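You operate a simulated robot arm through the tools that you are given. There is no shell and no other tool. Be economical: measure what you need, move in short steps, check, and stop when the job is done.

You are at the controls of a simulated two-armed robot. One attempt, no reset.

JOB
Put the beam marked "92" from the low shelf of the mould rack on the oven side of the wide bench. Put the white pad on the steel shelf under the cupboard away on the open end of the green bench. Pick up the brown plain carton from the black bench with one hand, pass it to the other hand and put it on the trolley top. Put the steel block on the black bench away on the grey island bench. Put the filter cartridge on the grey island bench away on the filter shelf. Put the tray that says "good" from the grey island bench in the grey sample pan there and the tray labelled "LOW" on the vibrating table. Put the jar labelled "gravel" from the grey island bench on the wall end of the green bench and the jar labelled "fly ash" on the left end of the steel table. Put the tin from the wooden bench on the top of the mixing scale. The order is free. Set down upright: filter cartridge, jar.

It is judged by the outcome, as a careful person would: the job done as asked, and still so three seconds after it is handed in. It fails if anything else is knocked over, pushed out of place, dropped, spilled or broken.

ROBOT AND FRAMES
Two 7-joint arms with fingered hands on one trunk, on a base that drives. Base frame: it is fixed to the floor where the robot stands at the start and does not move with it; the origin is under the middle of the robot, x ahead of it, y to its left, z up. Units: m, degrees, N and s.
The left shoulder is at the start at [0.032, 0.214, 1.108], the right one opposite. With the tool pointing down near the work surface each hand reaches from about 0.1 to 0.32 m from the robot's upright axis, wherever it stands, measured 20 degrees to its own side. Places, roughly: beam [0.5, 0.25, 0.25]; filter cartridge [0.25, -4.75, 1]; filter shelf (25x18 cm) [-0.32, 0.92, 1.56]; grey island bench [0.5, -5.4, 0.9]; jar [0.25, -6, 1]; left end of the steel table [-1.4, -5.9, 0.8]; open end of the green bench [-1.3, -8, 0.9]; oven side of the wide bench [-2.6, -0.7, 0.9]; plain carton [0.25, -1.5, 1]; sample pan (42x30x8 cm) [0.3, -5.5, 0.9]; steel block [0.25, -2.5, 0.75]; tin [0.25, -7.5, 1]; top of the mixing scale [0.5, -8, 0.9]; tray [0.5, -4.75, 0.75]; trolley top [-0.8, -2.1, 0.8]; vibrating table [0.6, -2.7, 1]; wall end of the green bench [-1.3, -8.9, 0.9]; white pad (7x5x3 cm) [-0.1, 0.8, 0.9]. Payload 3.3 kg a hand.
The tool frame of a hand sits at the grasp point between the pads (the TCP): z along the fingers, y along the line on which they close. The tips reach 0.026 m beyond it. Largest opening 0.132 m; the body of the gripper starts 0.073 m behind the TCP. The gripper is a hand of 2 fingers: y runs from the thumb to the fingers, the wrist lies at [0, 0, -0.224] in the tool frame, and closing takes about 1.5 s.
Orientation is that of the tool frame in the base frame, as a unit quaternion [x, y, z, w]. With the fingers straight down and closing along the base's y, the tool's x points along the base's -x, its y along +y and its z along -z.

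CONTROLS
- The arms move only by the tool play_rows. It takes "left_increments", "right_increments" or both (then of equal length, played together; a hand with none holds still); each is a list of rows, each a list of 6 numbers: the shift along the tool's x, y, z in m, then the turn, a rotation vector about the tool's x, y, z in degrees. In form: [[tx, ty, tz, wx, wy, wz], ...]. A call has 1 to 20 rows; each row shifts and turns the commanded pose from where the row before left it, along the tool's axes as they then stand. "left_claw" and "right_claw" are, for a hand that has rows, the opening, from 0 (shut) to 1 (fully open), set as the call begins (left out, the last holds). Each row takes 0.2 s and may step no farther than 0.05 m and 8.6 degrees from the row before; otherwise, or with a gripper value out of range, the whole call is refused. Where a pose cannot be reached the arm comes as near as it can. A force on the tool above 40 N (or 10 N above the force at the start of the call, whichever is more), or a blocked arm, ends the call early, and 0.2 s more pass. The fingers move at their own pace (about 0.153 m/s each) and stop on an object; they squeeze with about 33 N. The grip force told is the motor's: it shows also when the fingers shut on nothing. Time passes only in rows, and 0.2 s behind the last, so rows that do not move let the fingers close. The reply holds the time, the measured pose of the TCP, the force on the tool along the base axes, the opening and the grip force, in the units named above and with some noise, with the torque about the TCP (base axes, N m) and any sound that the robot's microphone picked up.
- Cameras (640 x 400 px; columns grow to the right, rows downward): "scene" is now at [0.0832, 0.0711, 1.2723]; the picture's right is [0.75, -0.66, 0.00], its down [-0.48, -0.55, -0.69] and it looks along [0.45, 0.52, -0.73] (base axes); focal length 214 px, centre (320, 200). "left" rides on the left gripper at [-0.066, -0.003, -0.099] in its tool frame; the picture's right is [0.04, -1.00, 0.00], its down [0.83, 0.04, -0.55] and it looks along [0.55, 0.02, 0.83] (tool axes); focal length 261 px, centre (320, 200). "right" rides on the right gripper at [0.066, -0.003, -0.099] in its tool frame; the picture's right is [0.04, 1.00, 0.00], its down [-0.83, 0.03, -0.55] and it looks along [-0.55, 0.02, 0.83] (tool axes); focal length 261 px, centre (320, 200).
- capture(camera): a new picture of that camera. It takes no simulated time.
- raise_lower(by): slides the trunk up (or, below 0, down) by that many m; the arms and the scene camera ride with it, the base frame stays. It gives what a move gives, with no picture.
- base_move(legs): drives the robot by 1 to 6 legs, each [ahead, left, turn to the left] in m, m and degrees, along the robot's own axes; the way and the turn of a leg run together, so that a leg with both is an arc; at most 1.5 m and 180 degrees a leg. The arms and the cameras ride along, it lands a little off, and it stops where it bumps. It gives what a move gives.
- hand_shape(shape, hand): the hand has 2 fingers and takes this shape, open, in about a second: jaw (thumb against the fingers, like two jaws); tri (thumb and two fingers); tip (a fingertip pinch); poke (one finger out to press); point (the index stretched); flat (the hand flat); cup (the hand cupped); fist (a fist). The gripper value then closes the fingers along that shape, each until it touches; the sizes above hold for jaw. It gives what a move gives, with no picture.
- pan_tilt(pan, tilt): turns the head with the scene camera to pan (to the left, within 86 degrees either way) and tilt (down, from -29 to 69), counted from straight ahead of the robot. It gives what a move gives.
- locate(camera, pixels): for up to 12 pixels [column, row] of the newest picture of that camera ("zoom" is the newest enlarged one), the place [x, y, z] in the base frame of the surface seen there, good to about 0.003 m, but the place of the scene camera against the robot may be out by one fixed shift of up to 0.018 m in any direction. It takes no simulated time.
- zoom(camera, box): a new picture of the part [left, top, right, bottom] of that camera's present view, enlarged. It takes no simulated time.
- sign_off(): hands the job in; it is judged then, once.

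Go step by step. Measure first, check grasps and placings, and put right what went wrong. The budget is 357 turns and 290 pictures, counting those below and the enlarged ones. Unless the task says otherwise, let go and move clear before handing in.

The tools are called after "Request:" by a JSON object that holds its "method" and its "body". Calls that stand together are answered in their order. play_rows: Moves the arms, as the interface text tells. Its arguments: {"type":"object","properties":{"left_increments":{"type":"array"},"left_claw":{"type":"number"},"right_increments":{"type":"array"},"right_claw":{"type":"number"}},"required":[]} The other tools are called the same way: raise_lower (by) slides the trunk up or down; hand_shape (shape, hand) gives the hand a shape; base_move (legs) drives the base; pan_tilt (pan, tilt) turns the head that bears the scene camera; capture (camera) takes a picture; locate (camera, pixels) gives the place of the surface under pixels of a picture; zoom (camera, box) takes an enlarged picture of a part of a camera's view; sign_off () hands the job in.

At the start:

```text
time: 0.0
left_ee_pos: [0.2624, 0.3125, 0.9997]
left_tool_rot: [-0.001, 1.0, 0.001, 0.0]
left_force: [-0.2, 0.1, 0.3]
left_moment: [0.0, 0.0, -0.01]
left_width: 0.1319
left_grip_force: 0.0
left_shape: jaw
right_ee_pos: [0.2834, 0.0007, 1.1485]
right_tool_rot: [0.0, 1.0, 0.0, 0.0]
right_force: [-0.4, -0.1, 0.9]
right_moment: [-0.01, 0.01, -0.03]
right_width: 0.1322
right_grip_force: 0.1
right_shape: jaw
trunk travel left (down, up): [-0.39, 0.371]
robot x, y, heading: [-0.0017, -0.0003, 0.1]
head pan, tilt: [48.9, 46.6]
```

scene: 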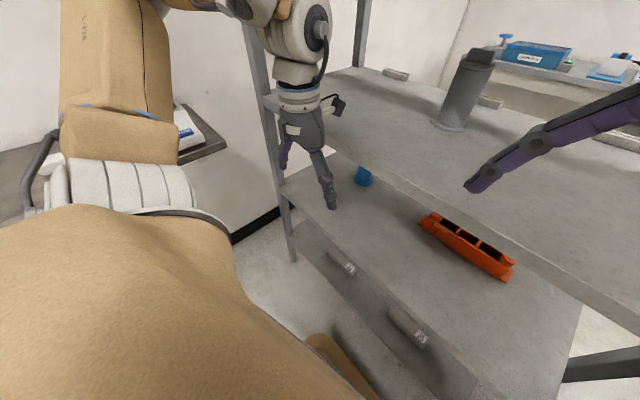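
right: 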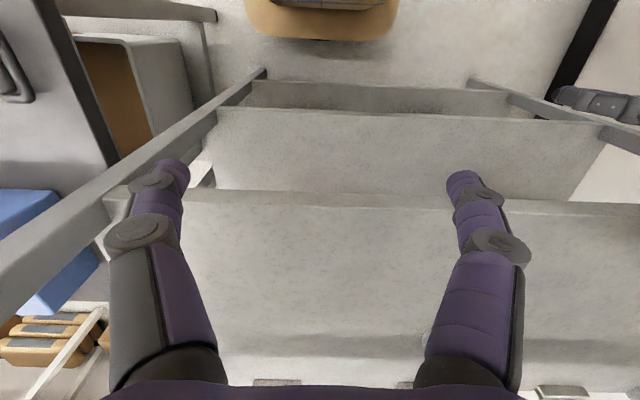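
left: 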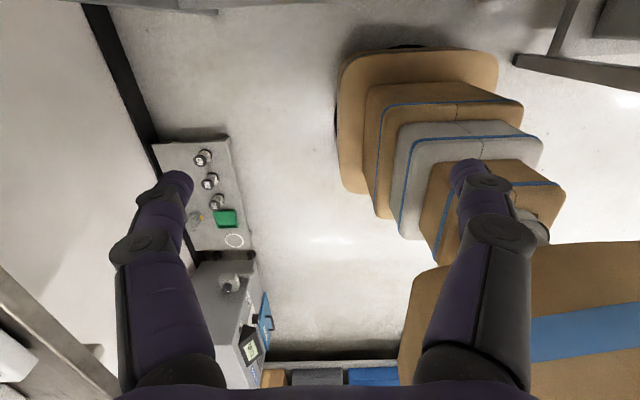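

The scene picture shows the rack ahead with an orange mould at (465,245) on a lower shelf. I will look at the rack level by level and measure it.

Request:
{"method": "locate", "body": {"camera": "scene", "pixels": [[430, 218], [505, 275], [465, 248], [362, 175], [450, 125], [380, 90], [300, 190], [420, 130], [350, 265], [420, 340], [530, 65], [185, 130]]}}

Request:
{"method": "pan_tilt", "body": {"pan": 0, "tilt": 55}}

Request:
{"method": "capture", "body": {"camera": "scene"}}

```text
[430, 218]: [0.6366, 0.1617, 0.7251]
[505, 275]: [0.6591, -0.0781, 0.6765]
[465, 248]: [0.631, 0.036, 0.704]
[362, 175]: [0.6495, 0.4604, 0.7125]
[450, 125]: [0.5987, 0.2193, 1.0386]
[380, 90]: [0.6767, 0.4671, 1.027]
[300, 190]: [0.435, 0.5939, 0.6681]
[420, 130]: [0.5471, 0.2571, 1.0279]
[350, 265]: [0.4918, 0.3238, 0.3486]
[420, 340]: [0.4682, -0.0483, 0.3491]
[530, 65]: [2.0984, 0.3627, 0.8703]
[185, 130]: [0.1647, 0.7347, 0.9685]
```

```text
time: 1.2
left_ee_pos: [0.2625, 0.312, 0.9999]
left_tool_rot: [0.0, 1.0, 0.0, 0.0]
left_force: [-0.8, -0.3, 0.6]
left_moment: [-0.02, 0.01, 0.02]
left_width: 0.1317
left_grip_force: 0.0
left_shape: jaw
right_ee_pos: [0.2832, 0.0024, 1.1497]
right_tool_rot: [0.0, 1.0, 0.0, -0.001]
right_force: [0.4, 0.1, 0.0]
right_moment: [0.0, 0.0, -0.02]
right_width: 0.1319
right_grip_force: 0.1
right_shape: jaw
trunk travel left (down, up): [-0.39, 0.371]
robot x, y, heading: [0.0009, -0.0002, -0.1]
head pan, tilt: [0.0, 55.0]
```

```text
286 pictures are left
```

scene: 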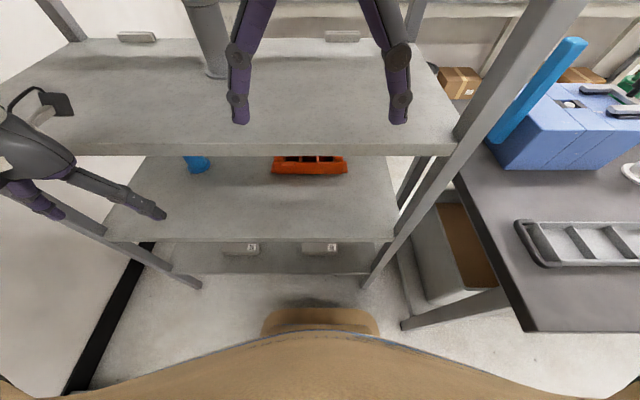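

Two labelled beams stand on the low shelf at (242,248) and (320,248). I zoom to read them.

Request:
{"method": "zoom", "body": {"camera": "scene", "box": [200, 230, 360, 280]}}

Request:
{"method": "locate", "body": {"camera": "scene", "pixels": [[224, 246], [258, 250], [304, 246], [335, 250], [290, 242], [290, 265], [200, 280], [368, 280], [240, 155], [250, 240], [420, 310], [530, 330]]}}

```text
4.00 times, centred on (280, 255) of scene
```

zoom: 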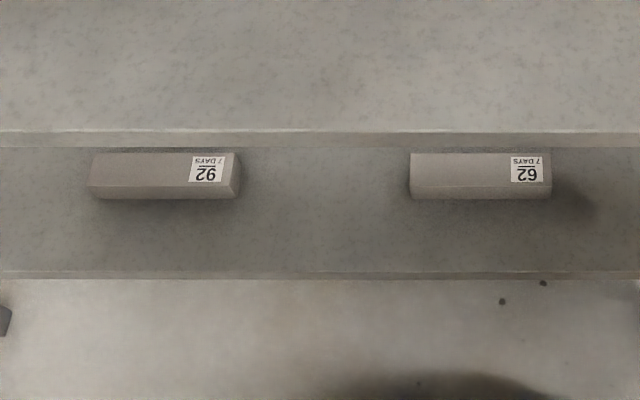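

```text
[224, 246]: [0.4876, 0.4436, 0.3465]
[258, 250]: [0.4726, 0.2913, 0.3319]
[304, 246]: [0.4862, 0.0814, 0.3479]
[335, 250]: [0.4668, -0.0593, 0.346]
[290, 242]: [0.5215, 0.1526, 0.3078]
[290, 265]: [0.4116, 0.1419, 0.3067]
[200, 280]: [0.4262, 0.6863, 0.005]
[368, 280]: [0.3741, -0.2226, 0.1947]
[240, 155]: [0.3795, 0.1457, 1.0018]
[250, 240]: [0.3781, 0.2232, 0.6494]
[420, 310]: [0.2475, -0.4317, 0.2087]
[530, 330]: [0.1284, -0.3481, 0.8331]
```

The labels are upside down in this view, so I enlarge more to tell 92 from 62.

Request:
{"method": "zoom", "body": {"camera": "scene", "box": [240, 241, 264, 256]}}

Request:
{"method": "zoom", "body": {"camera": "scene", "box": [320, 241, 344, 256]}}

```text
16.00 times, centred on (252, 248) of scene
```

zoom: 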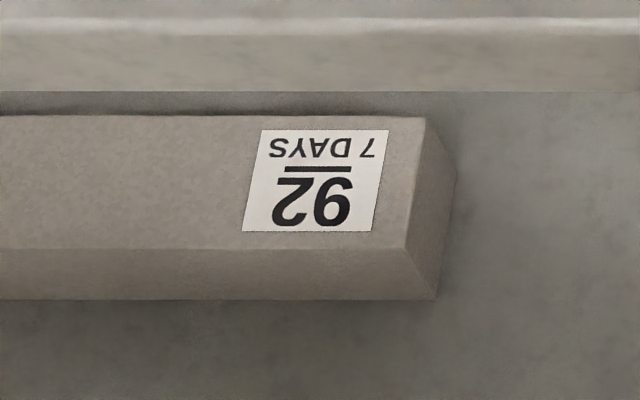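

```text
16.00 times, centred on (332, 248) of scene
```

zoom: 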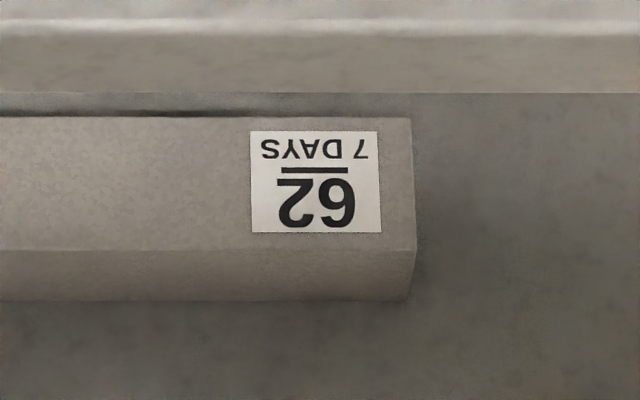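

I zoom to single glyphs to see where the loop lies.

Request:
{"method": "zoom", "body": {"camera": "scene", "box": [248, 246, 256, 251]}}

Request:
{"method": "zoom", "body": {"camera": "scene", "box": [328, 246, 336, 251]}}

```text
16.00 times, centred on (252, 248) of scene
```

zoom: 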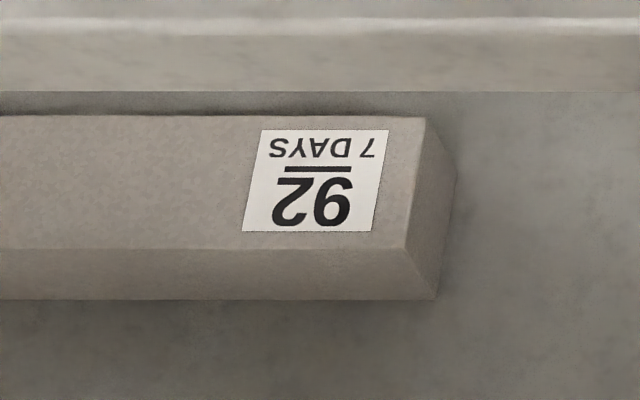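

```text
16.00 times, centred on (332, 248) of scene
```

zoom: 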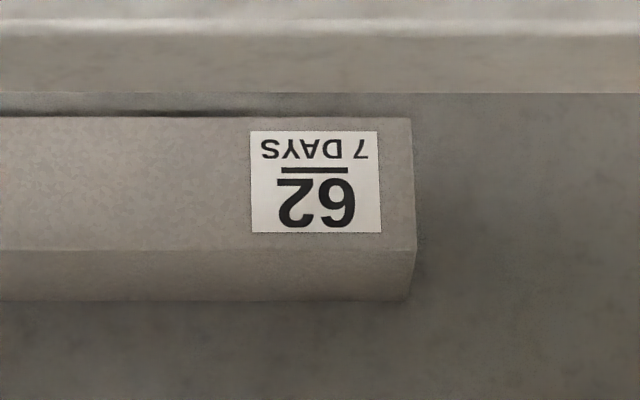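

The loop reading and the listed place (y 0.25) both point to the left beam, centred near (0.483, 0.37), as "92". Before choosing how to reach in, I look at both sides of the robot.

Request:
{"method": "pan_tilt", "body": {"pan": 80, "tilt": 30}}

Request:
{"method": "capture", "body": {"camera": "scene"}}

Request:
{"method": "pan_tilt", "body": {"pan": -75, "tilt": 30}}

Request:
{"method": "capture", "body": {"camera": "scene"}}

```text
time: 2.7
left_ee_pos: [0.2622, 0.3131, 1.0]
left_tool_rot: [-0.001, 1.0, 0.0, 0.0]
left_force: [-0.7, 0.2, 0.6]
left_moment: [0.03, -0.03, -0.01]
left_width: 0.132
left_grip_force: 0.1
left_shape: jaw
right_ee_pos: [0.283, 0.0009, 1.1501]
right_tool_rot: [0.001, 1.0, 0.0, 0.0]
right_force: [0.3, -0.2, -0.4]
right_moment: [-0.01, 0.04, -0.01]
right_width: 0.132
right_grip_force: 0.2
right_shape: jaw
trunk travel left (down, up): [-0.39, 0.371]
robot x, y, heading: [-0.0002, 0.0003, -0.1]
head pan, tilt: [80.0, 30.0]
```

```text
280 pictures are left
```

scene: 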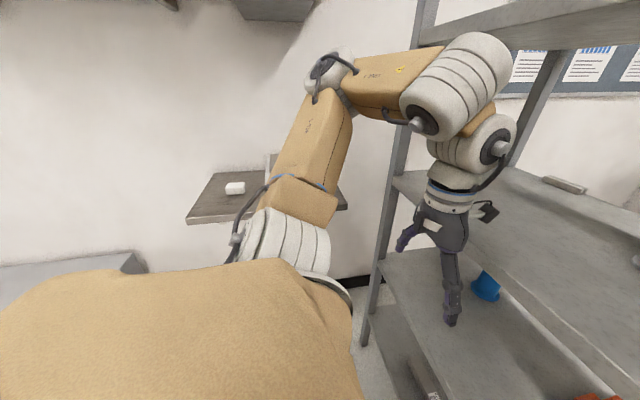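

```text
time: 5.1
left_ee_pos: [0.262, 0.3122, 1.0004]
left_tool_rot: [-0.001, 1.0, 0.0, 0.0]
left_force: [-0.1, 0.2, 0.5]
left_moment: [0.0, 0.02, 0.03]
left_width: 0.1319
left_grip_force: 0.0
left_shape: jaw
right_ee_pos: [0.2814, 0.0012, 1.1503]
right_tool_rot: [0.001, 1.0, 0.0, 0.0]
right_force: [-0.5, 0.4, 1.4]
right_moment: [0.0, 0.0, 0.01]
right_width: 0.1319
right_grip_force: 0.1
right_shape: jaw
trunk travel left (down, up): [-0.39, 0.371]
robot x, y, heading: [0.0014, 0.0024, -0.0]
head pan, tilt: [-75.0, 30.0]
```

```text
279 pictures are left
```

scene: 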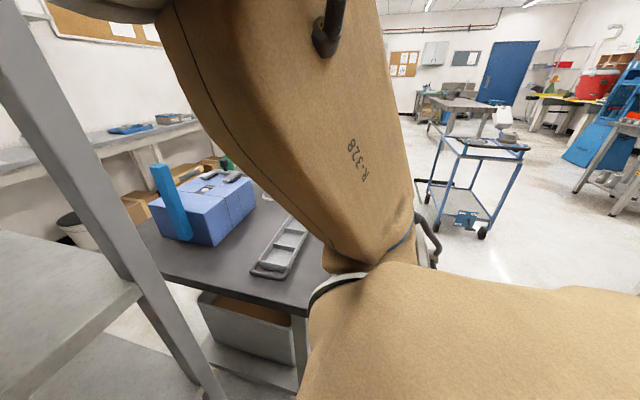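

The pad is on the left wall shelf, and the arms work elbow-up. I'll back off from the rack, lower the trunk, and pitch the left tool 45° forward to test how far it reaches in low.

Request:
{"method": "base_move", "body": {"legs": [[-0.45, -0.1, 0]]}}

Request:
{"method": "raise_lower", "body": {"by": -0.38}}

Request:
{"method": "play_rows", "body": {"left_increments": [[0, 0, 0, 0, -7.5, 0], [0, 0, 0, 0, -7.5, 0], [0, 0, 0, 0, -7.5, 0], [0, 0, 0, 0, -7.5, 0], [0, 0, 0, 0, -7.5, 0], [0, 0, 0, 0, -7.5, 0], [0, 0, 0.04, 0, 0, 0], [0, 0, 0.04, 0, 0, 0], [0, 0, 0.04, 0, 0, 0], [0, 0, 0.04, 0, 0, 0], [0, 0, 0.04, 0, 0, 0], [0, 0, 0.04, 0, 0, 0]]}}

Request:
{"method": "pan_tilt", "body": {"pan": 0, "tilt": 50}}

Request:
{"method": "capture", "body": {"camera": "scene"}}

```text
time: 7.9
left_ee_pos: [-0.1955, 0.2129, 1.0]
left_tool_rot: [0.001, 1.0, 0.0, 0.0]
left_force: [-1.1, -0.6, -1.2]
left_moment: [-0.04, -0.01, 0.0]
left_width: 0.1318
left_grip_force: 0.0
left_shape: jaw
right_ee_pos: [-0.1752, -0.0989, 1.1489]
right_tool_rot: [0.003, 1.0, 0.0, -0.001]
right_force: [0.7, -0.1, 0.3]
right_moment: [-0.01, 0.05, 0.0]
right_width: 0.132
right_grip_force: 0.0
right_shape: jaw
trunk travel left (down, up): [-0.39, 0.371]
robot x, y, heading: [-0.4591, -0.0998, -0.2]
head pan, tilt: [-75.0, 30.0]
```

```text
time: 11.6
left_ee_pos: [-0.1795, 0.2117, 0.5784]
left_tool_rot: [0.002, 0.994, 0.0, -0.106]
left_force: [-0.6, -0.1, -0.2]
left_moment: [0.0, 0.02, -0.03]
left_width: 0.1318
left_grip_force: 0.0
left_shape: jaw
right_ee_pos: [-0.1142, -0.0999, 0.6872]
right_tool_rot: [0.003, 0.988, 0.0, -0.154]
right_force: [-0.4, 0.8, 0.3]
right_moment: [0.01, -0.01, -0.02]
right_width: 0.1318
right_grip_force: 0.0
right_shape: jaw
trunk travel left (down, up): [-0.01, 0.751]
robot x, y, heading: [-0.4594, -0.0979, -0.1]
head pan, tilt: [-75.0, 30.0]
```

```text
time: 14.2
left_ee_pos: [0.1079, 0.2361, 0.4264]
left_tool_rot: [0.002, 0.959, -0.002, 0.284]
left_force: [0.1, 0.6, 0.0]
left_moment: [0.02, 0.03, 0.01]
left_width: 0.1317
left_grip_force: 0.2
left_shape: jaw
left hand out of reach, approached as far as the arm can: row 1, 2, 3, 4, 5, 6
right_ee_pos: [-0.1137, -0.0999, 0.6884]
right_tool_rot: [0.002, 0.988, 0.001, -0.155]
right_force: [0.0, -0.8, -0.6]
right_moment: [0.04, 0.02, -0.02]
right_width: 0.1318
right_grip_force: 0.1
right_shape: jaw
trunk travel left (down, up): [-0.01, 0.751]
robot x, y, heading: [-0.4574, -0.1002, -0.4]
head pan, tilt: [-75.0, 30.0]
```

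```text
time: 15.6
left_ee_pos: [0.1075, 0.2366, 0.4255]
left_tool_rot: [0.002, 0.959, -0.001, 0.283]
left_force: [-0.2, -0.3, 0.0]
left_moment: [-0.03, 0.0, 0.03]
left_width: 0.1319
left_grip_force: 0.1
left_shape: jaw
right_ee_pos: [-0.1133, -0.099, 0.688]
right_tool_rot: [0.002, 0.988, 0.0, -0.155]
right_force: [0.2, 0.2, -0.4]
right_moment: [0.0, -0.02, -0.03]
right_width: 0.1319
right_grip_force: 0.1
right_shape: jaw
trunk travel left (down, up): [-0.01, 0.751]
robot x, y, heading: [-0.4605, -0.0998, 0.1]
head pan, tilt: [0.0, 50.0]
```

```text
278 pictures are left
```

scene: 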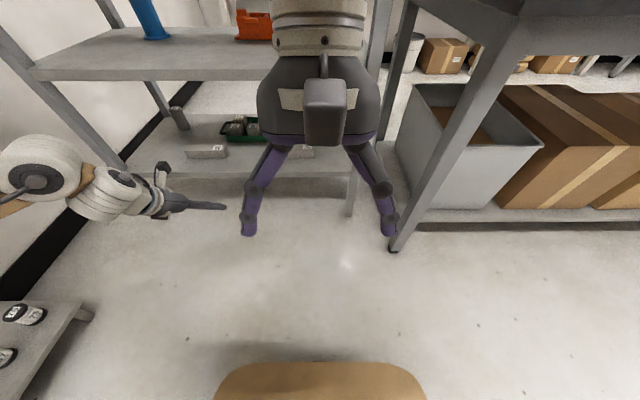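

The left tool got to 0.57 m ahead at z 0.43. The beam lies along y, so a right-arm approach pointing left-forward suits better. I measure base front, clearances and left wall shelf.

Request:
{"method": "locate", "body": {"camera": "scene", "pixels": [[320, 362], [218, 398], [190, 152], [225, 152], [207, 158], [20, 310], [90, 315], [240, 130], [100, 185], [355, 210], [390, 245], [150, 80]]}}

Request:
{"method": "zoom", "body": {"camera": "scene", "box": [0, 80, 160, 400]}}

```text
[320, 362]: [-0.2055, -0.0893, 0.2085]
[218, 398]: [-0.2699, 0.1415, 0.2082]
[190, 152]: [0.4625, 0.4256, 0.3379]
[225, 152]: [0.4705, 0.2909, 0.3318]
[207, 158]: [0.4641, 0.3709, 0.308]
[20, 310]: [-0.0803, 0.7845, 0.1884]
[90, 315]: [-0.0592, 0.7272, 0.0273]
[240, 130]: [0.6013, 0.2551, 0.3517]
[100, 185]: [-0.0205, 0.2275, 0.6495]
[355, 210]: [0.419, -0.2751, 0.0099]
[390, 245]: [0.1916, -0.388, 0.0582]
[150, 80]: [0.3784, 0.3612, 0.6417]
```

```text
1.25 times, centred on (80, 240) of scene
```

zoom: 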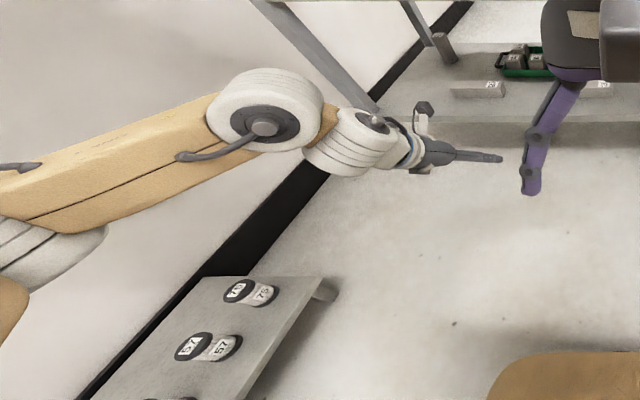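

The base is only 0.21 high and ends 0.25 m ahead, so there is room. I retract the left hand and pitch the right tool about 42° forward.

Request:
{"method": "play_rows", "body": {"left_increments": [[0.016, 0, -0.04, 0, 0, 0], [0.016, 0, -0.04, 0, 0, 0], [0.016, 0, -0.04, 0, 0, 0], [0.016, 0, -0.04, 0, 0, 0], [0.016, 0, -0.04, 0, 0, 0], [0.016, 0, -0.04, 0, 0, 0], [0.016, 0, -0.04, 0, 0, 0], [0.016, 0, -0.04, 0, 0, 0]], "right_increments": [[0, 0, 0, 0, -7.5, 0], [-0.02, 0, 0, 0, -7.5, 0], [-0.02, 0, 0, 0, -7.5, 0], [-0.02, 0, 0, 0, -7.5, 0], [-0.02, 0, 0, 0, -7.5, 0], [-0.02, 0, 0, 0, -7.5, 0], [-0.02, 0, 0, 0, -7.5, 0], [0, 0, 0, 0, -7.5, 0]]}}

```text
time: 17.4
left_ee_pos: [-0.0229, 0.2537, 0.6109]
left_tool_rot: [0.002, 0.959, -0.002, 0.282]
left_force: [0.0, 0.1, -0.7]
left_moment: [-0.03, -0.01, 0.0]
left_width: 0.1318
left_grip_force: 0.0
left_shape: jaw
left hand out of reach, approached as far as the arm can: row 4, 5, 6, 7, 8
right_ee_pos: [0.0122, -0.1083, 0.7041]
right_tool_rot: [0.022, 0.933, -0.001, 0.358]
right_force: [0.4, 0.1, -0.6]
right_moment: [-0.02, -0.03, 0.0]
right_width: 0.1319
right_grip_force: 0.1
right_shape: jaw
trunk travel left (down, up): [-0.01, 0.751]
robot x, y, heading: [-0.46, -0.0975, -0.5]
head pan, tilt: [0.0, 50.0]
```

The right tool is pitched 42°. The left hand can't tuck in this low, so I raise it while pulling it back, and yaw/extend the right hand left-forward.

Request:
{"method": "play_rows", "body": {"left_increments": [[-0.02, 0, -0.032, 0, 0, 0], [-0.02, 0, -0.032, 0, 0, 0], [-0.02, 0, -0.032, 0, 0, 0], [-0.02, 0, -0.032, 0, 0, 0], [-0.02, 0, -0.032, 0, 0, 0], [-0.02, 0, -0.032, 0, 0, 0], [-0.02, 0, -0.032, 0, 0, 0], [-0.02, 0, -0.032, 0, 0, 0], [0.025, 0, -0.016, 0, 0, 0], [0.025, 0, -0.016, 0, 0, 0], [0.025, 0, -0.016, 0, 0, 0], [0.025, 0, -0.016, 0, 0, 0], [0.025, 0, -0.016, 0, 0, 0], [0.025, 0, -0.016, 0, 0, 0]]}}

Request:
{"method": "play_rows", "body": {"right_increments": [[0, 0, 0.03, 3.7, 0, -3.4], [0, 0, 0.03, 3.7, 0, -3.4], [0, 0, 0.03, 3.7, 0, -3.4], [0, 0, 0.03, 3.7, 0, -3.4], [0, 0, 0.03, 3.7, 0, -3.4], [0, 0, 0.03, 3.7, 0, -3.4]]}}

```text
time: 20.4
left_ee_pos: [-0.0009, 0.1635, 0.6829]
left_tool_rot: [0.001, 0.959, -0.002, 0.284]
left_force: [0.1, -0.3, 0.0]
left_moment: [-0.01, -0.01, 0.02]
left_width: 0.132
left_grip_force: 0.0
left_shape: jaw
left hand out of reach, approached as far as the arm can: row 1, 2, 3, 4, 5, 6, 7, 8, 9, 10, 11, 12, 13, 14
right_ee_pos: [0.0095, -0.1054, 0.7058]
right_tool_rot: [0.018, 0.933, 0.0, 0.358]
right_force: [0.7, 0.2, 0.2]
right_moment: [0.01, -0.01, -0.02]
right_width: 0.1317
right_grip_force: 0.0
right_shape: jaw
trunk travel left (down, up): [-0.01, 0.751]
robot x, y, heading: [-0.4542, -0.0984, -0.3]
head pan, tilt: [0.0, 50.0]
```

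```text
time: 22.0
left_ee_pos: [-0.0018, 0.1629, 0.6835]
left_tool_rot: [0.003, 0.959, -0.003, 0.285]
left_force: [-0.4, -0.8, 0.4]
left_moment: [-0.03, -0.01, -0.01]
left_width: 0.1318
left_grip_force: 0.1
left_shape: jaw
right_ee_pos: [0.1369, -0.1971, 0.6091]
right_tool_rot: [-0.059, 0.904, -0.232, 0.354]
right_force: [-0.5, 0.0, 0.9]
right_moment: [0.0, -0.01, -0.03]
right_width: 0.132
right_grip_force: 0.1
right_shape: jaw
right hand out of reach, approached as far as the arm can: row 4, 5, 6
trunk travel left (down, up): [-0.01, 0.751]
robot x, y, heading: [-0.4546, -0.1, -0.5]
head pan, tilt: [0.0, 50.0]
stopped in row 6 (right hand): the arm was blocked; the commanded pose is now the measured one
```

The right tool yawed the wrong way (it points to -y) and was blocked, so I have the sign reversed. I raise the trunk a little and undo the yaw, and straighten the left tool so it can tuck in.

Request:
{"method": "raise_lower", "body": {"by": 0.12}}

Request:
{"method": "play_rows", "body": {"right_increments": [[0, 0, 0, -4.6, 0, 2.0], [0, 0, 0, -4.6, 0, 2.0], [0, 0, 0, -4.6, 0, 2.0], [0, 0, 0, -4.6, 0, 2.0], [0, 0, 0, -4.6, 0, 2.0], [0, 0, 0, -4.6, 0, 2.0], [0, 0.0, 0, 0, 0, 0]], "left_increments": [[0, 0, 0, 0, 6, 0], [0, 0.02, 0, 0, 6, 0], [0.01, 0.02, 0, 0, 6, 0], [0.02, 0.02, 0, 0, 6, 0], [0.02, 0.02, 0, 0, 6, 0], [0.02, 0.02, 0, 0, 0, 0], [0.02, 0, 0, 0, 0, 0]]}}

```text
time: 23.5
left_ee_pos: [-0.0005, 0.1624, 0.8011]
left_tool_rot: [0.002, 0.959, -0.001, 0.283]
left_force: [0.2, 0.9, 0.5]
left_moment: [0.02, 0.03, 0.01]
left_width: 0.1322
left_grip_force: 0.1
left_shape: jaw
right_ee_pos: [0.1508, -0.2254, 0.7462]
right_tool_rot: [-0.02, 0.907, -0.225, 0.356]
right_force: [-0.5, 1.2, -0.3]
right_moment: [-0.03, 0.03, -0.02]
right_width: 0.1319
right_grip_force: 0.0
right_shape: jaw
trunk travel left (down, up): [-0.13, 0.631]
robot x, y, heading: [-0.4579, -0.0959, -0.1]
head pan, tilt: [0.0, 50.0]
```

```text
time: 25.1
left_ee_pos: [-0.074, 0.2537, 0.7716]
left_tool_rot: [0.001, 1.0, -0.001, 0.024]
left_force: [-0.3, -0.2, -0.5]
left_moment: [0.0, 0.0, -0.02]
left_width: 0.1318
left_grip_force: 0.0
left_shape: jaw
left hand out of reach, approached as far as the arm can: row 6, 7
right_ee_pos: [0.1369, -0.1934, 0.7262]
right_tool_rot: [-0.052, 0.935, 0.027, 0.35]
right_force: [-0.3, -0.7, -0.1]
right_moment: [0.0, -0.02, 0.0]
right_width: 0.1319
right_grip_force: 0.2
right_shape: jaw
trunk travel left (down, up): [-0.13, 0.631]
robot x, y, heading: [-0.4547, -0.1009, -0.4]
head pan, tilt: [0.0, 50.0]
```

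Right tool now points forward with about +8° yaw, 41° from vertical. I test in free air the pose I want at the shelf: lower, further left, yawed about 30°.

Request:
{"method": "play_rows", "body": {"right_increments": [[0.021, 0.0244, 0.028, 0, 0, 0], [0.021, 0.0244, 0.028, 0, 0, 0], [0.021, 0.0244, 0.028, 0, 0, 0], [0.021, 0.0244, 0.028, 0, 0, 0], [0.021, 0.0244, 0.028, 0, 0, 0], [0.021, 0.0244, 0.028, 0, 0, 0], [0.021, 0.0244, 0.028, 0, 0, 0], [0.021, 0.0244, 0.028, 0, 0, 0], [0, 0, 0, -3.6, 0, -4.15], [0, 0, 0, -3.6, 0, -4.15], [0, 0, 0, -3.6, 0, -4.15], [0, 0, 0, -3.6, 0, -4.15]]}}

Request:
{"method": "capture", "body": {"camera": "scene"}}

```text
time: 27.7
left_ee_pos: [-0.0744, 0.2534, 0.7729]
left_tool_rot: [0.001, 1.0, -0.001, 0.025]
left_force: [0.3, 0.1, -0.4]
left_moment: [0.0, -0.03, -0.01]
left_width: 0.1318
left_grip_force: 0.1
left_shape: jaw
right_ee_pos: [0.1326, -0.0117, 0.4757]
right_tool_rot: [-0.231, 0.907, 0.092, 0.341]
right_force: [0.5, 1.1, -0.2]
right_moment: [0.0, 0.04, -0.04]
right_width: 0.1319
right_grip_force: 0.0
right_shape: jaw
right hand out of reach, approached as far as the arm can: row 8
trunk travel left (down, up): [-0.13, 0.631]
robot x, y, heading: [-0.4575, -0.1006, -0.0]
head pan, tilt: [0.0, 50.0]
```

```text
276 pictures are left
```

scene: 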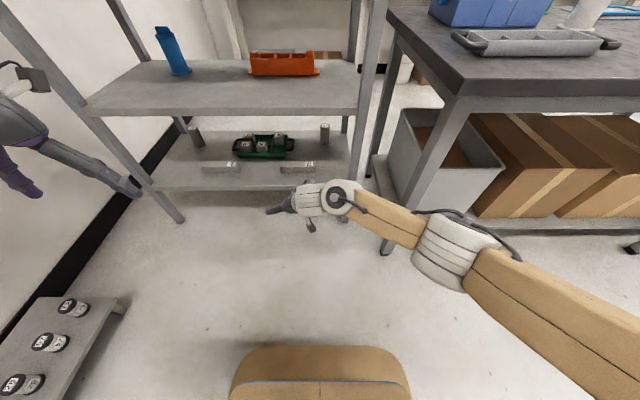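

The pose is reachable with the tool pointing left-forward. I check where the forearm and elbow lie against the bench leg.

Request:
{"method": "locate", "body": {"camera": "scene", "pixels": [[340, 195], [390, 222], [450, 250], [530, 290], [480, 230], [600, 350], [385, 250], [200, 165], [237, 165], [219, 166]]}}

```text
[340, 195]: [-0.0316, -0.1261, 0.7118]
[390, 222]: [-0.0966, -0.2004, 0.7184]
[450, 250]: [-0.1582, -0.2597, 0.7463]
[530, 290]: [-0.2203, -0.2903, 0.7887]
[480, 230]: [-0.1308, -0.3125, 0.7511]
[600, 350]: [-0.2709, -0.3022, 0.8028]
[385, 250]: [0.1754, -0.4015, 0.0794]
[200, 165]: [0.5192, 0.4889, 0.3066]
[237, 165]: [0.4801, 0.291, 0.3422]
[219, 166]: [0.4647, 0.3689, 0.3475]
```

Elbow sits at about 0.3 ahead, z 0.75, so lowering the trunk takes the forearm under the middle shelf. I yaw the tool 11° more and lower the trunk.

Request:
{"method": "play_rows", "body": {"right_increments": [[0, 0, 0, -3.6, 0, -4.15], [0, 0, 0, -3.6, 0, -4.15]]}}

Request:
{"method": "raise_lower", "body": {"by": -0.08}}

Request:
{"method": "base_move", "body": {"legs": [[0, 0, 20]]}}

Request:
{"method": "capture", "body": {"camera": "scene"}}

```text
time: 28.3
left_ee_pos: [-0.075, 0.2533, 0.7723]
left_tool_rot: [0.001, 1.0, -0.001, 0.025]
left_force: [0.8, -0.7, 0.3]
left_moment: [0.0, -0.02, 0.0]
left_width: 0.1317
left_grip_force: 0.1
left_shape: jaw
right_ee_pos: [0.1335, -0.0131, 0.4742]
right_tool_rot: [-0.317, 0.88, 0.124, 0.331]
right_force: [0.2, 0.1, -0.5]
right_moment: [0.02, -0.01, 0.01]
right_width: 0.1318
right_grip_force: 0.0
right_shape: jaw
trunk travel left (down, up): [-0.13, 0.631]
robot x, y, heading: [-0.4581, -0.098, -0.5]
head pan, tilt: [0.0, 50.0]
```

```text
time: 29.5
left_ee_pos: [-0.0624, 0.2529, 0.6592]
left_tool_rot: [0.003, 1.0, -0.001, -0.027]
left_force: [-1.0, -0.8, 0.0]
left_moment: [-0.02, -0.01, -0.01]
left_width: 0.1319
left_grip_force: 0.0
left_shape: jaw
right_ee_pos: [0.1341, -0.0134, 0.3959]
right_tool_rot: [-0.315, 0.88, 0.123, 0.332]
right_force: [0.6, 0.2, -0.1]
right_moment: [-0.02, -0.01, 0.01]
right_width: 0.1319
right_grip_force: 0.1
right_shape: jaw
trunk travel left (down, up): [-0.05, 0.711]
robot x, y, heading: [-0.4573, -0.0992, -0.2]
head pan, tilt: [0.0, 50.0]
```

```text
time: 31.0
left_ee_pos: [-0.2083, 0.3688, 0.659]
left_tool_rot: [-0.173, 0.985, -0.005, -0.026]
left_force: [-0.3, 0.1, -1.1]
left_moment: [-0.01, 0.02, -0.03]
left_width: 0.1321
left_grip_force: 0.0
left_shape: jaw
right_ee_pos: [0.0665, 0.1842, 0.395]
right_tool_rot: [-0.464, 0.813, 0.179, 0.304]
right_force: [0.1, -0.8, -0.7]
right_moment: [0.0, -0.03, 0.03]
right_width: 0.1321
right_grip_force: 0.2
right_shape: jaw
trunk travel left (down, up): [-0.05, 0.711]
robot x, y, heading: [-0.4616, -0.0989, 19.8]
head pan, tilt: [0.0, 50.0]
```

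```text
275 pictures are left
```

scene: 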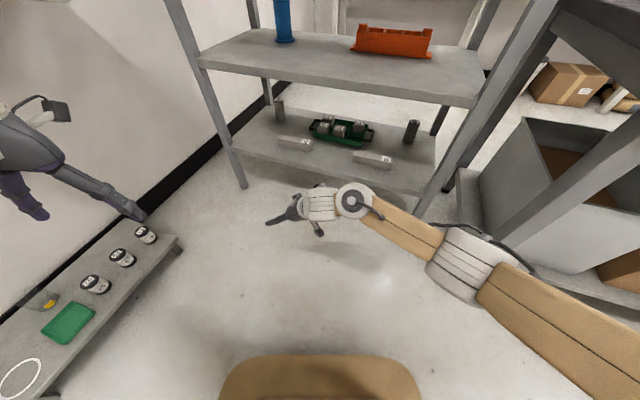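

The tool tip now is at (0.07, 0.18, 0.395), above the beam top height (0.347). I drive most of the way and look with the right hand camera.

Request:
{"method": "base_move", "body": {"legs": [[0.36, 0.015, 0]]}}

Request:
{"method": "capture", "body": {"camera": "right"}}

Request:
{"method": "capture", "body": {"camera": "scene"}}

```text
time: 33.3
left_ee_pos: [0.1349, 0.5052, 0.6587]
left_tool_rot: [-0.171, 0.985, -0.006, -0.025]
left_force: [0.3, 0.2, -0.5]
left_moment: [0.03, -0.01, 0.01]
left_width: 0.1319
left_grip_force: 0.0
left_shape: jaw
right_ee_pos: [0.4086, 0.3207, 0.3942]
right_tool_rot: [-0.463, 0.813, 0.179, 0.305]
right_force: [0.1, -0.3, 0.6]
right_moment: [0.03, 0.0, -0.02]
right_width: 0.1318
right_grip_force: 0.1
right_shape: jaw
trunk travel left (down, up): [-0.05, 0.711]
robot x, y, heading: [-0.1196, 0.041, 19.8]
head pan, tilt: [0.0, 50.0]
```

```text
274 pictures are left
```

right: 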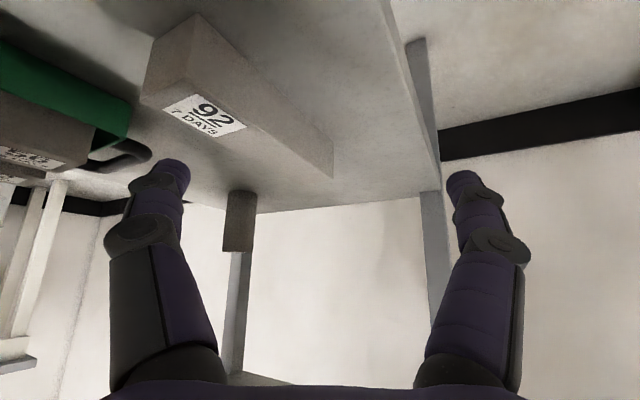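

```text
273 pictures are left
```

scene: 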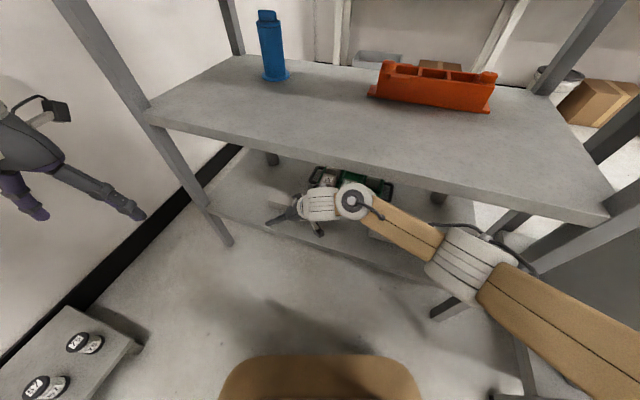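

The hand camera reads "92" clearly on this beam. I measure its corners from the hand camera.

Request:
{"method": "locate", "body": {"camera": "right", "pixels": [[200, 16], [155, 100], [333, 178], [230, 170], [240, 85], [180, 75], [300, 195], [330, 140], [205, 115], [400, 100]]}}

```text
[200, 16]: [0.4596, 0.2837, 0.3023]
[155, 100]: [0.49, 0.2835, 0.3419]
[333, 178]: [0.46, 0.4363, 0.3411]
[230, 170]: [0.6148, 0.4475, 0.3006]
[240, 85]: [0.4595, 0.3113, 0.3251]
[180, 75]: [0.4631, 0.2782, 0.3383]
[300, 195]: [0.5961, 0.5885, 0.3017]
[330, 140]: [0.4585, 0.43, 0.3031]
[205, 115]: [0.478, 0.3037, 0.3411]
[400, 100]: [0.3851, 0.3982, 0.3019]
```

Beam centre is (0.48, 0.359), top 0.342, shelf 0.302. I drive the last 8 cm at this height with the hand at 80 % opening, then check.

Request:
{"method": "base_move", "body": {"legs": [[0.076, 0.01, 0]]}}

Request:
{"method": "play_rows", "body": {"right_increments": [[0, 0, 0, 0, 0, 0]], "right_claw": 0.8}}

Request:
{"method": "capture", "body": {"camera": "right"}}

```text
time: 34.5
left_ee_pos: [0.2051, 0.5405, 0.6591]
left_tool_rot: [-0.17, 0.985, -0.005, -0.027]
left_force: [-0.1, 1.0, -0.8]
left_moment: [-0.02, 0.0, -0.02]
left_width: 0.132
left_grip_force: 0.1
left_shape: jaw
right_ee_pos: [0.4768, 0.3489, 0.383]
right_tool_rot: [-0.462, 0.818, 0.175, 0.294]
right_force: [-0.1, 0.7, 0.2]
right_moment: [-0.01, 0.0, 0.0]
right_width: 0.1322
right_grip_force: 0.0
right_shape: jaw
trunk travel left (down, up): [-0.05, 0.711]
robot x, y, heading: [-0.0482, 0.0748, 19.6]
head pan, tilt: [0.0, 50.0]
stopped in leg 1: the robot was blocked; the commanded pose is now the measured one
```

```text
time: 35.0
left_ee_pos: [0.2034, 0.5404, 0.657]
left_tool_rot: [-0.17, 0.985, -0.005, -0.027]
left_force: [0.3, -0.7, 0.6]
left_moment: [0.01, -0.01, -0.04]
left_width: 0.1318
left_grip_force: 0.0
left_shape: jaw
right_ee_pos: [0.475, 0.35, 0.3837]
right_tool_rot: [-0.461, 0.818, 0.175, 0.295]
right_force: [0.2, -0.9, -0.4]
right_moment: [0.01, 0.0, 0.0]
right_width: 0.1057
right_grip_force: 0.0
right_shape: jaw
trunk travel left (down, up): [-0.05, 0.711]
robot x, y, heading: [-0.054, 0.0737, 19.5]
head pan, tilt: [0.0, 50.0]
```

```text
272 pictures are left
```

right: 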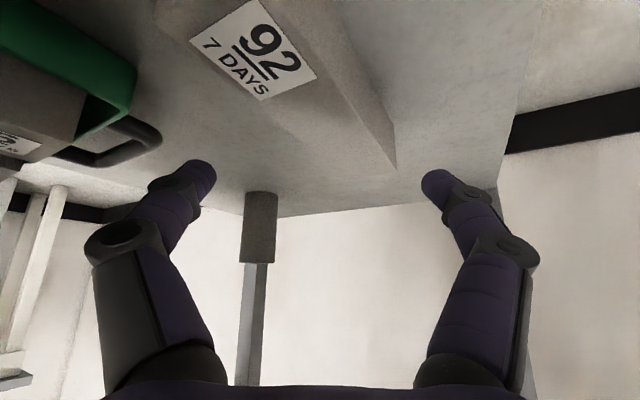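

The robot stopped with a light touch just short of the spot; the tool is at (0.475, 0.35, 0.384), over the beam's middle. I back off 4 mm and lower with the trunk.

Request:
{"method": "base_move", "body": {"legs": [[-0.004, 0, 0]]}}

Request:
{"method": "raise_lower", "body": {"by": -0.045}}

Request:
{"method": "capture", "body": {"camera": "right"}}

Request:
{"method": "capture", "body": {"camera": "scene"}}

```text
time: 35.7
left_ee_pos: [0.2001, 0.5394, 0.6571]
left_tool_rot: [-0.17, 0.985, -0.005, -0.027]
left_force: [-0.7, 0.3, -0.2]
left_moment: [0.0, 0.04, -0.04]
left_width: 0.1318
left_grip_force: 0.1
left_shape: jaw
right_ee_pos: [0.4725, 0.3492, 0.3839]
right_tool_rot: [-0.461, 0.818, 0.176, 0.296]
right_force: [0.1, -0.5, -1.0]
right_moment: [0.01, -0.03, 0.03]
right_width: 0.1058
right_grip_force: 0.0
right_shape: jaw
trunk travel left (down, up): [-0.05, 0.711]
robot x, y, heading: [-0.0538, 0.0741, 19.7]
head pan, tilt: [0.0, 50.0]
```

```text
time: 36.5
left_ee_pos: [0.2038, 0.5393, 0.5939]
left_tool_rot: [-0.17, 0.984, -0.011, -0.056]
left_force: [0.5, -0.8, 0.2]
left_moment: [0.05, -0.02, 0.02]
left_width: 0.1319
left_grip_force: 0.1
left_shape: jaw
right_ee_pos: [0.4729, 0.3491, 0.3401]
right_tool_rot: [-0.461, 0.818, 0.175, 0.297]
right_force: [0.5, 0.2, 0.1]
right_moment: [0.01, -0.01, -0.01]
right_width: 0.1057
right_grip_force: 0.0
right_shape: jaw
trunk travel left (down, up): [-0.005, 0.756]
robot x, y, heading: [-0.0542, 0.0742, 19.6]
head pan, tilt: [0.0, 50.0]
```

```text
271 pictures are left
```

right: 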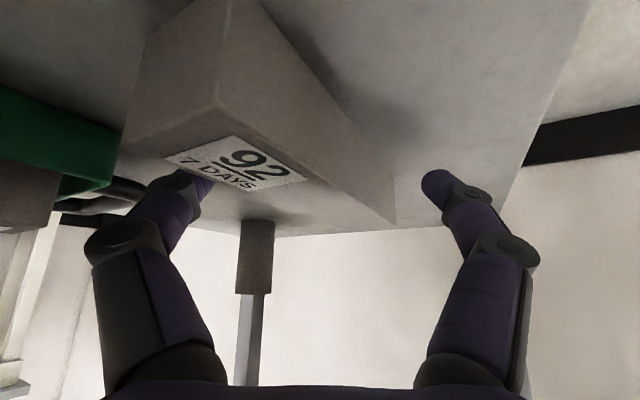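

```text
270 pictures are left
```

scene: 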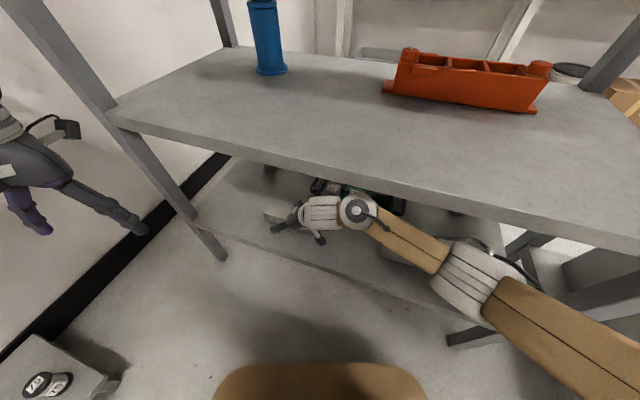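

The fingers straddle the beam at (0.518,0.322) and (0.427,0.376). I go 5 mm lower and close.

Request:
{"method": "play_rows", "body": {"right_increments": [[0.0032, 0, 0.0038, 0, 0, 0]]}}

Request:
{"method": "play_rows", "body": {"right_increments": [[0, 0, 0, 0, 0, 0], [0, 0, 0, 0, 0, 0], [0, 0, 0, 0, 0, 0], [0, 0, 0, 0, 0, 0], [0, 0, 0, 0, 0, 0], [0, 0, 0, 0, 0, 0], [0, 0, 0, 0, 0, 0], [0, 0, 0, 0, 0, 0]], "right_claw": 0}}

Request:
{"method": "capture", "body": {"camera": "right"}}

```text
time: 37.0
left_ee_pos: [0.2041, 0.5418, 0.5931]
left_tool_rot: [-0.17, 0.984, -0.011, -0.057]
left_force: [-0.7, 0.9, 0.5]
left_moment: [-0.01, 0.03, 0.02]
left_width: 0.1321
left_grip_force: 0.1
left_shape: jaw
right_ee_pos: [0.4723, 0.3495, 0.336]
right_tool_rot: [-0.461, 0.817, 0.176, 0.297]
right_force: [0.2, 0.5, -0.2]
right_moment: [0.0, -0.03, 0.01]
right_width: 0.1061
right_grip_force: 0.1
right_shape: jaw
trunk travel left (down, up): [-0.005, 0.756]
robot x, y, heading: [-0.0539, 0.0742, 19.5]
head pan, tilt: [0.0, 50.0]
```

```text
time: 38.8
left_ee_pos: [0.2032, 0.5395, 0.5927]
left_tool_rot: [-0.17, 0.984, -0.01, -0.057]
left_force: [0.4, -0.5, -0.2]
left_moment: [-0.01, -0.01, 0.01]
left_width: 0.1316
left_grip_force: 0.0
left_shape: jaw
right_ee_pos: [0.4722, 0.3488, 0.3348]
right_tool_rot: [-0.461, 0.818, 0.176, 0.297]
right_force: [-0.7, -0.7, -0.2]
right_moment: [0.04, 0.09, 0.08]
right_width: 0.0416
right_grip_force: 33.2
right_shape: jaw
trunk travel left (down, up): [-0.005, 0.756]
robot x, y, heading: [-0.0537, 0.073, 19.5]
head pan, tilt: [0.0, 50.0]
```

```text
269 pictures are left
```

right: 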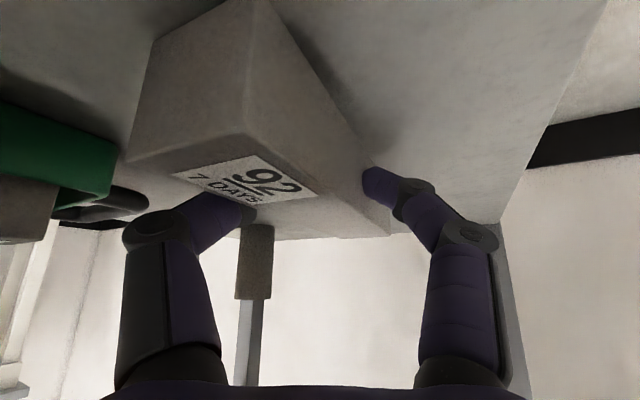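

Width 0.0416 with 33 N: the beam is flush in the jaw. I lift 2 cm with the trunk and back out.

Request:
{"method": "raise_lower", "body": {"by": 0.02}}

Request:
{"method": "base_move", "body": {"legs": [[-0.45, 0, 0]]}}

Request:
{"method": "capture", "body": {"camera": "right"}}

Request:
{"method": "capture", "body": {"camera": "scene"}}

```text
time: 39.4
left_ee_pos: [0.2042, 0.5398, 0.6122]
left_tool_rot: [-0.17, 0.984, -0.012, -0.058]
left_force: [0.7, -0.5, 0.1]
left_moment: [0.0, 0.01, 0.01]
left_width: 0.132
left_grip_force: 0.1
left_shape: jaw
right_ee_pos: [0.4721, 0.3484, 0.3546]
right_tool_rot: [-0.462, 0.817, 0.176, 0.296]
right_force: [0.0, 0.4, -6.7]
right_moment: [-0.05, 0.02, 0.0]
right_width: 0.0414
right_grip_force: 32.7
right_shape: jaw
trunk travel left (down, up): [-0.025, 0.736]
robot x, y, heading: [-0.0522, 0.0728, 19.6]
head pan, tilt: [0.0, 50.0]
```

```text
time: 42.1
left_ee_pos: [-0.2137, 0.3906, 0.6136]
left_tool_rot: [-0.173, 0.983, -0.011, -0.057]
left_force: [0.6, 0.2, -0.1]
left_moment: [0.01, 0.0, -0.01]
left_width: 0.1318
left_grip_force: 0.1
left_shape: jaw
right_ee_pos: [0.0547, 0.2019, 0.3556]
right_tool_rot: [-0.463, 0.817, 0.176, 0.296]
right_force: [0.2, -0.5, -5.7]
right_moment: [-0.03, 0.03, 0.0]
right_width: 0.0414
right_grip_force: 33.1
right_shape: jaw
trunk travel left (down, up): [-0.025, 0.736]
robot x, y, heading: [-0.4675, -0.0737, 20.0]
head pan, tilt: [0.0, 50.0]
```

```text
268 pictures are left
```

right: 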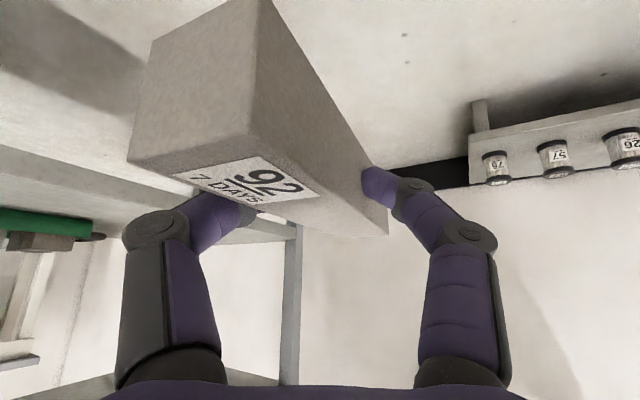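

```text
267 pictures are left
```

scene: 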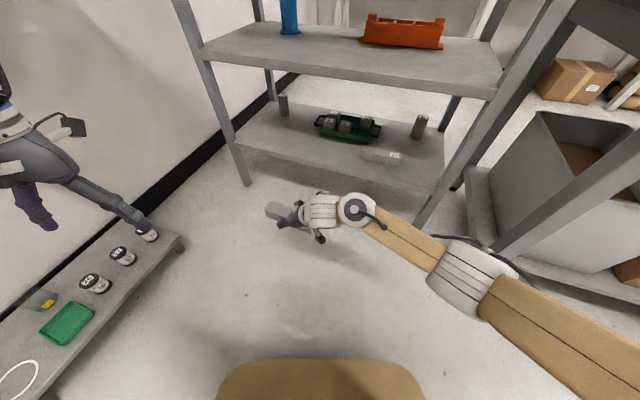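

The beam is secure (about 6 N). The pad is close by, so I raise the trunk, turn toward the wall shelf and look at it.

Request:
{"method": "raise_lower", "body": {"by": 0.36}}

Request:
{"method": "base_move", "body": {"legs": [[0, 0, 55]]}}

Request:
{"method": "pan_tilt", "body": {"pan": 0, "tilt": 40}}

Request:
{"method": "capture", "body": {"camera": "scene"}}

```text
time: 45.6
left_ee_pos: [-0.2143, 0.3919, 0.9718]
left_tool_rot: [-0.173, 0.983, -0.011, -0.056]
left_force: [0.0, -0.8, 0.1]
left_moment: [0.01, 0.01, 0.01]
left_width: 0.132
left_grip_force: 0.0
left_shape: jaw
right_ee_pos: [0.101, 0.1612, 0.721]
right_tool_rot: [-0.441, 0.829, 0.146, 0.313]
right_force: [-0.6, 0.4, -5.3]
right_moment: [-0.1, 0.07, -0.01]
right_width: 0.0399
right_grip_force: 33.0
right_shape: jaw
trunk travel left (down, up): [-0.385, 0.376]
robot x, y, heading: [-0.471, -0.075, 20.1]
head pan, tilt: [0.0, 50.0]
```

```text
time: 48.4
left_ee_pos: [-0.702, 0.4037, 0.972]
left_tool_rot: [-0.603, 0.796, -0.037, -0.045]
left_force: [0.1, 0.5, 0.2]
left_moment: [-0.04, -0.04, 0.01]
left_width: 0.1317
left_grip_force: 0.1
left_shape: jaw
right_ee_pos: [-0.331, 0.5252, 0.7193]
right_tool_rot: [0.771, -0.536, -0.272, -0.21]
right_force: [-0.2, -0.3, -6.0]
right_moment: [-0.01, -0.02, 0.0]
right_width: 0.0396
right_grip_force: 33.4
right_shape: jaw
trunk travel left (down, up): [-0.385, 0.376]
robot x, y, heading: [-0.4727, -0.0795, 74.4]
head pan, tilt: [0.0, 50.0]
```

```text
time: 49.1
left_ee_pos: [-0.7027, 0.4038, 0.9736]
left_tool_rot: [-0.603, 0.796, -0.036, -0.046]
left_force: [0.1, -0.9, -0.5]
left_moment: [0.01, 0.02, 0.0]
left_width: 0.132
left_grip_force: 0.2
left_shape: jaw
right_ee_pos: [-0.3268, 0.5249, 0.717]
right_tool_rot: [0.77, -0.537, -0.271, -0.212]
right_force: [-0.2, 0.1, -5.3]
right_moment: [-0.08, -0.03, 0.0]
right_width: 0.0396
right_grip_force: 33.3
right_shape: jaw
trunk travel left (down, up): [-0.385, 0.376]
robot x, y, heading: [-0.4717, -0.0767, 74.4]
head pan, tilt: [0.0, 40.0]
```

```text
266 pictures are left
```

scene: 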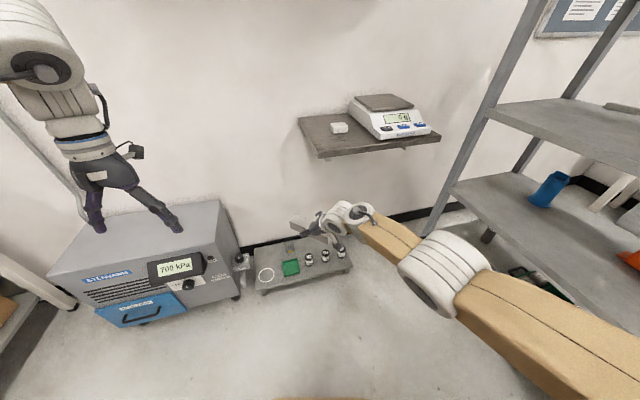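

I see the pad at (339,127) beside a balance. I locate it and check the beam in hand, since its pose shifted slightly.

Request:
{"method": "locate", "body": {"camera": "scene", "pixels": [[339, 125], [332, 124], [346, 124], [339, 131], [320, 135], [300, 118], [317, 158], [440, 138], [355, 115], [380, 135], [175, 225], [310, 225]]}}

Request:
{"method": "zoom", "body": {"camera": "scene", "box": [280, 80, 460, 200]}}

Request:
{"method": "capture", "body": {"camera": "right"}}

```text
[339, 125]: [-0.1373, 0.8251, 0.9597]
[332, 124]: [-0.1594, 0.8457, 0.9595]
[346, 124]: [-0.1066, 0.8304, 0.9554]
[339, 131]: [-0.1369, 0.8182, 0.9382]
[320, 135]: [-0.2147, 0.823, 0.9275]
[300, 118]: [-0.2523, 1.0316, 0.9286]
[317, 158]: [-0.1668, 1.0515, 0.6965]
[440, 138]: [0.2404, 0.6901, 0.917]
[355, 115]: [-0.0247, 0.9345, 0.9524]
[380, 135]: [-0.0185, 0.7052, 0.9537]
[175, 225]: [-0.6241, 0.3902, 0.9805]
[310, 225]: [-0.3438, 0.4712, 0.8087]
```

```text
3.33 times, centred on (370, 140) of scene
```

zoom: 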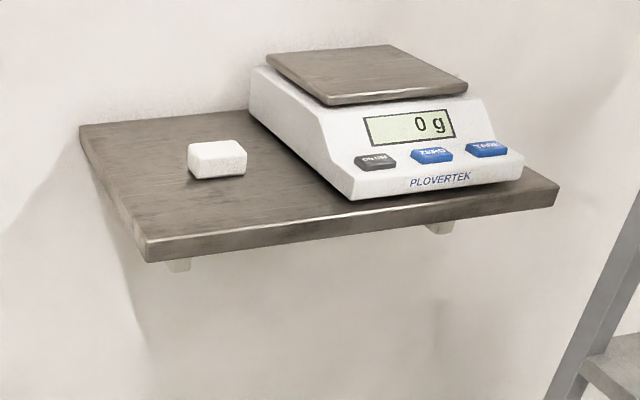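

```text
264 pictures are left
```

right: 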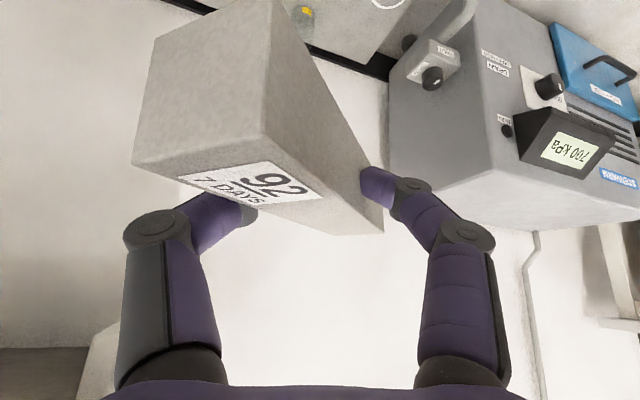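

Beam is still well held. The pad would need both arms' space, so I'll set the beam down first. I back away from the wall and look toward the wide bench before turning.

Request:
{"method": "base_move", "body": {"legs": [[-0.5, 0, 0]]}}

Request:
{"method": "pan_tilt", "body": {"pan": 84, "tilt": 20}}

Request:
{"method": "capture", "body": {"camera": "scene"}}

```text
time: 52.1
left_ee_pos: [-0.8358, -0.0723, 0.9721]
left_tool_rot: [-0.604, 0.795, -0.036, -0.046]
left_force: [-0.4, 0.7, -0.2]
left_moment: [-0.02, 0.01, -0.02]
left_width: 0.132
left_grip_force: 0.0
left_shape: jaw
right_ee_pos: [-0.4616, 0.0501, 0.7176]
right_tool_rot: [0.771, -0.536, -0.271, -0.212]
right_force: [0.5, 0.4, -6.2]
right_moment: [-0.07, -0.01, -0.04]
right_width: 0.0396
right_grip_force: 32.5
right_shape: jaw
trunk travel left (down, up): [-0.385, 0.376]
robot x, y, heading: [-0.6059, -0.5545, 74.2]
head pan, tilt: [0.0, 40.0]
```

```text
time: 53.6
left_ee_pos: [-0.8372, -0.0722, 0.9731]
left_tool_rot: [-0.603, 0.795, -0.037, -0.046]
left_force: [0.3, -0.3, 0.3]
left_moment: [0.0, -0.06, 0.04]
left_width: 0.1319
left_grip_force: 0.1
left_shape: jaw
right_ee_pos: [-0.459, 0.0494, 0.7164]
right_tool_rot: [0.77, -0.537, -0.27, -0.212]
right_force: [0.4, -1.1, -5.0]
right_moment: [-0.05, -0.02, -0.04]
right_width: 0.0393
right_grip_force: 32.7
right_shape: jaw
trunk travel left (down, up): [-0.385, 0.376]
robot x, y, heading: [-0.6034, -0.5547, 74.5]
head pan, tilt: [84.0, 20.0]
```

```text
263 pictures are left
```

scene: 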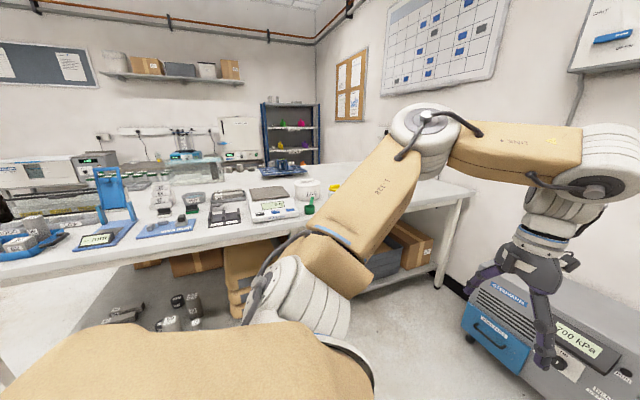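

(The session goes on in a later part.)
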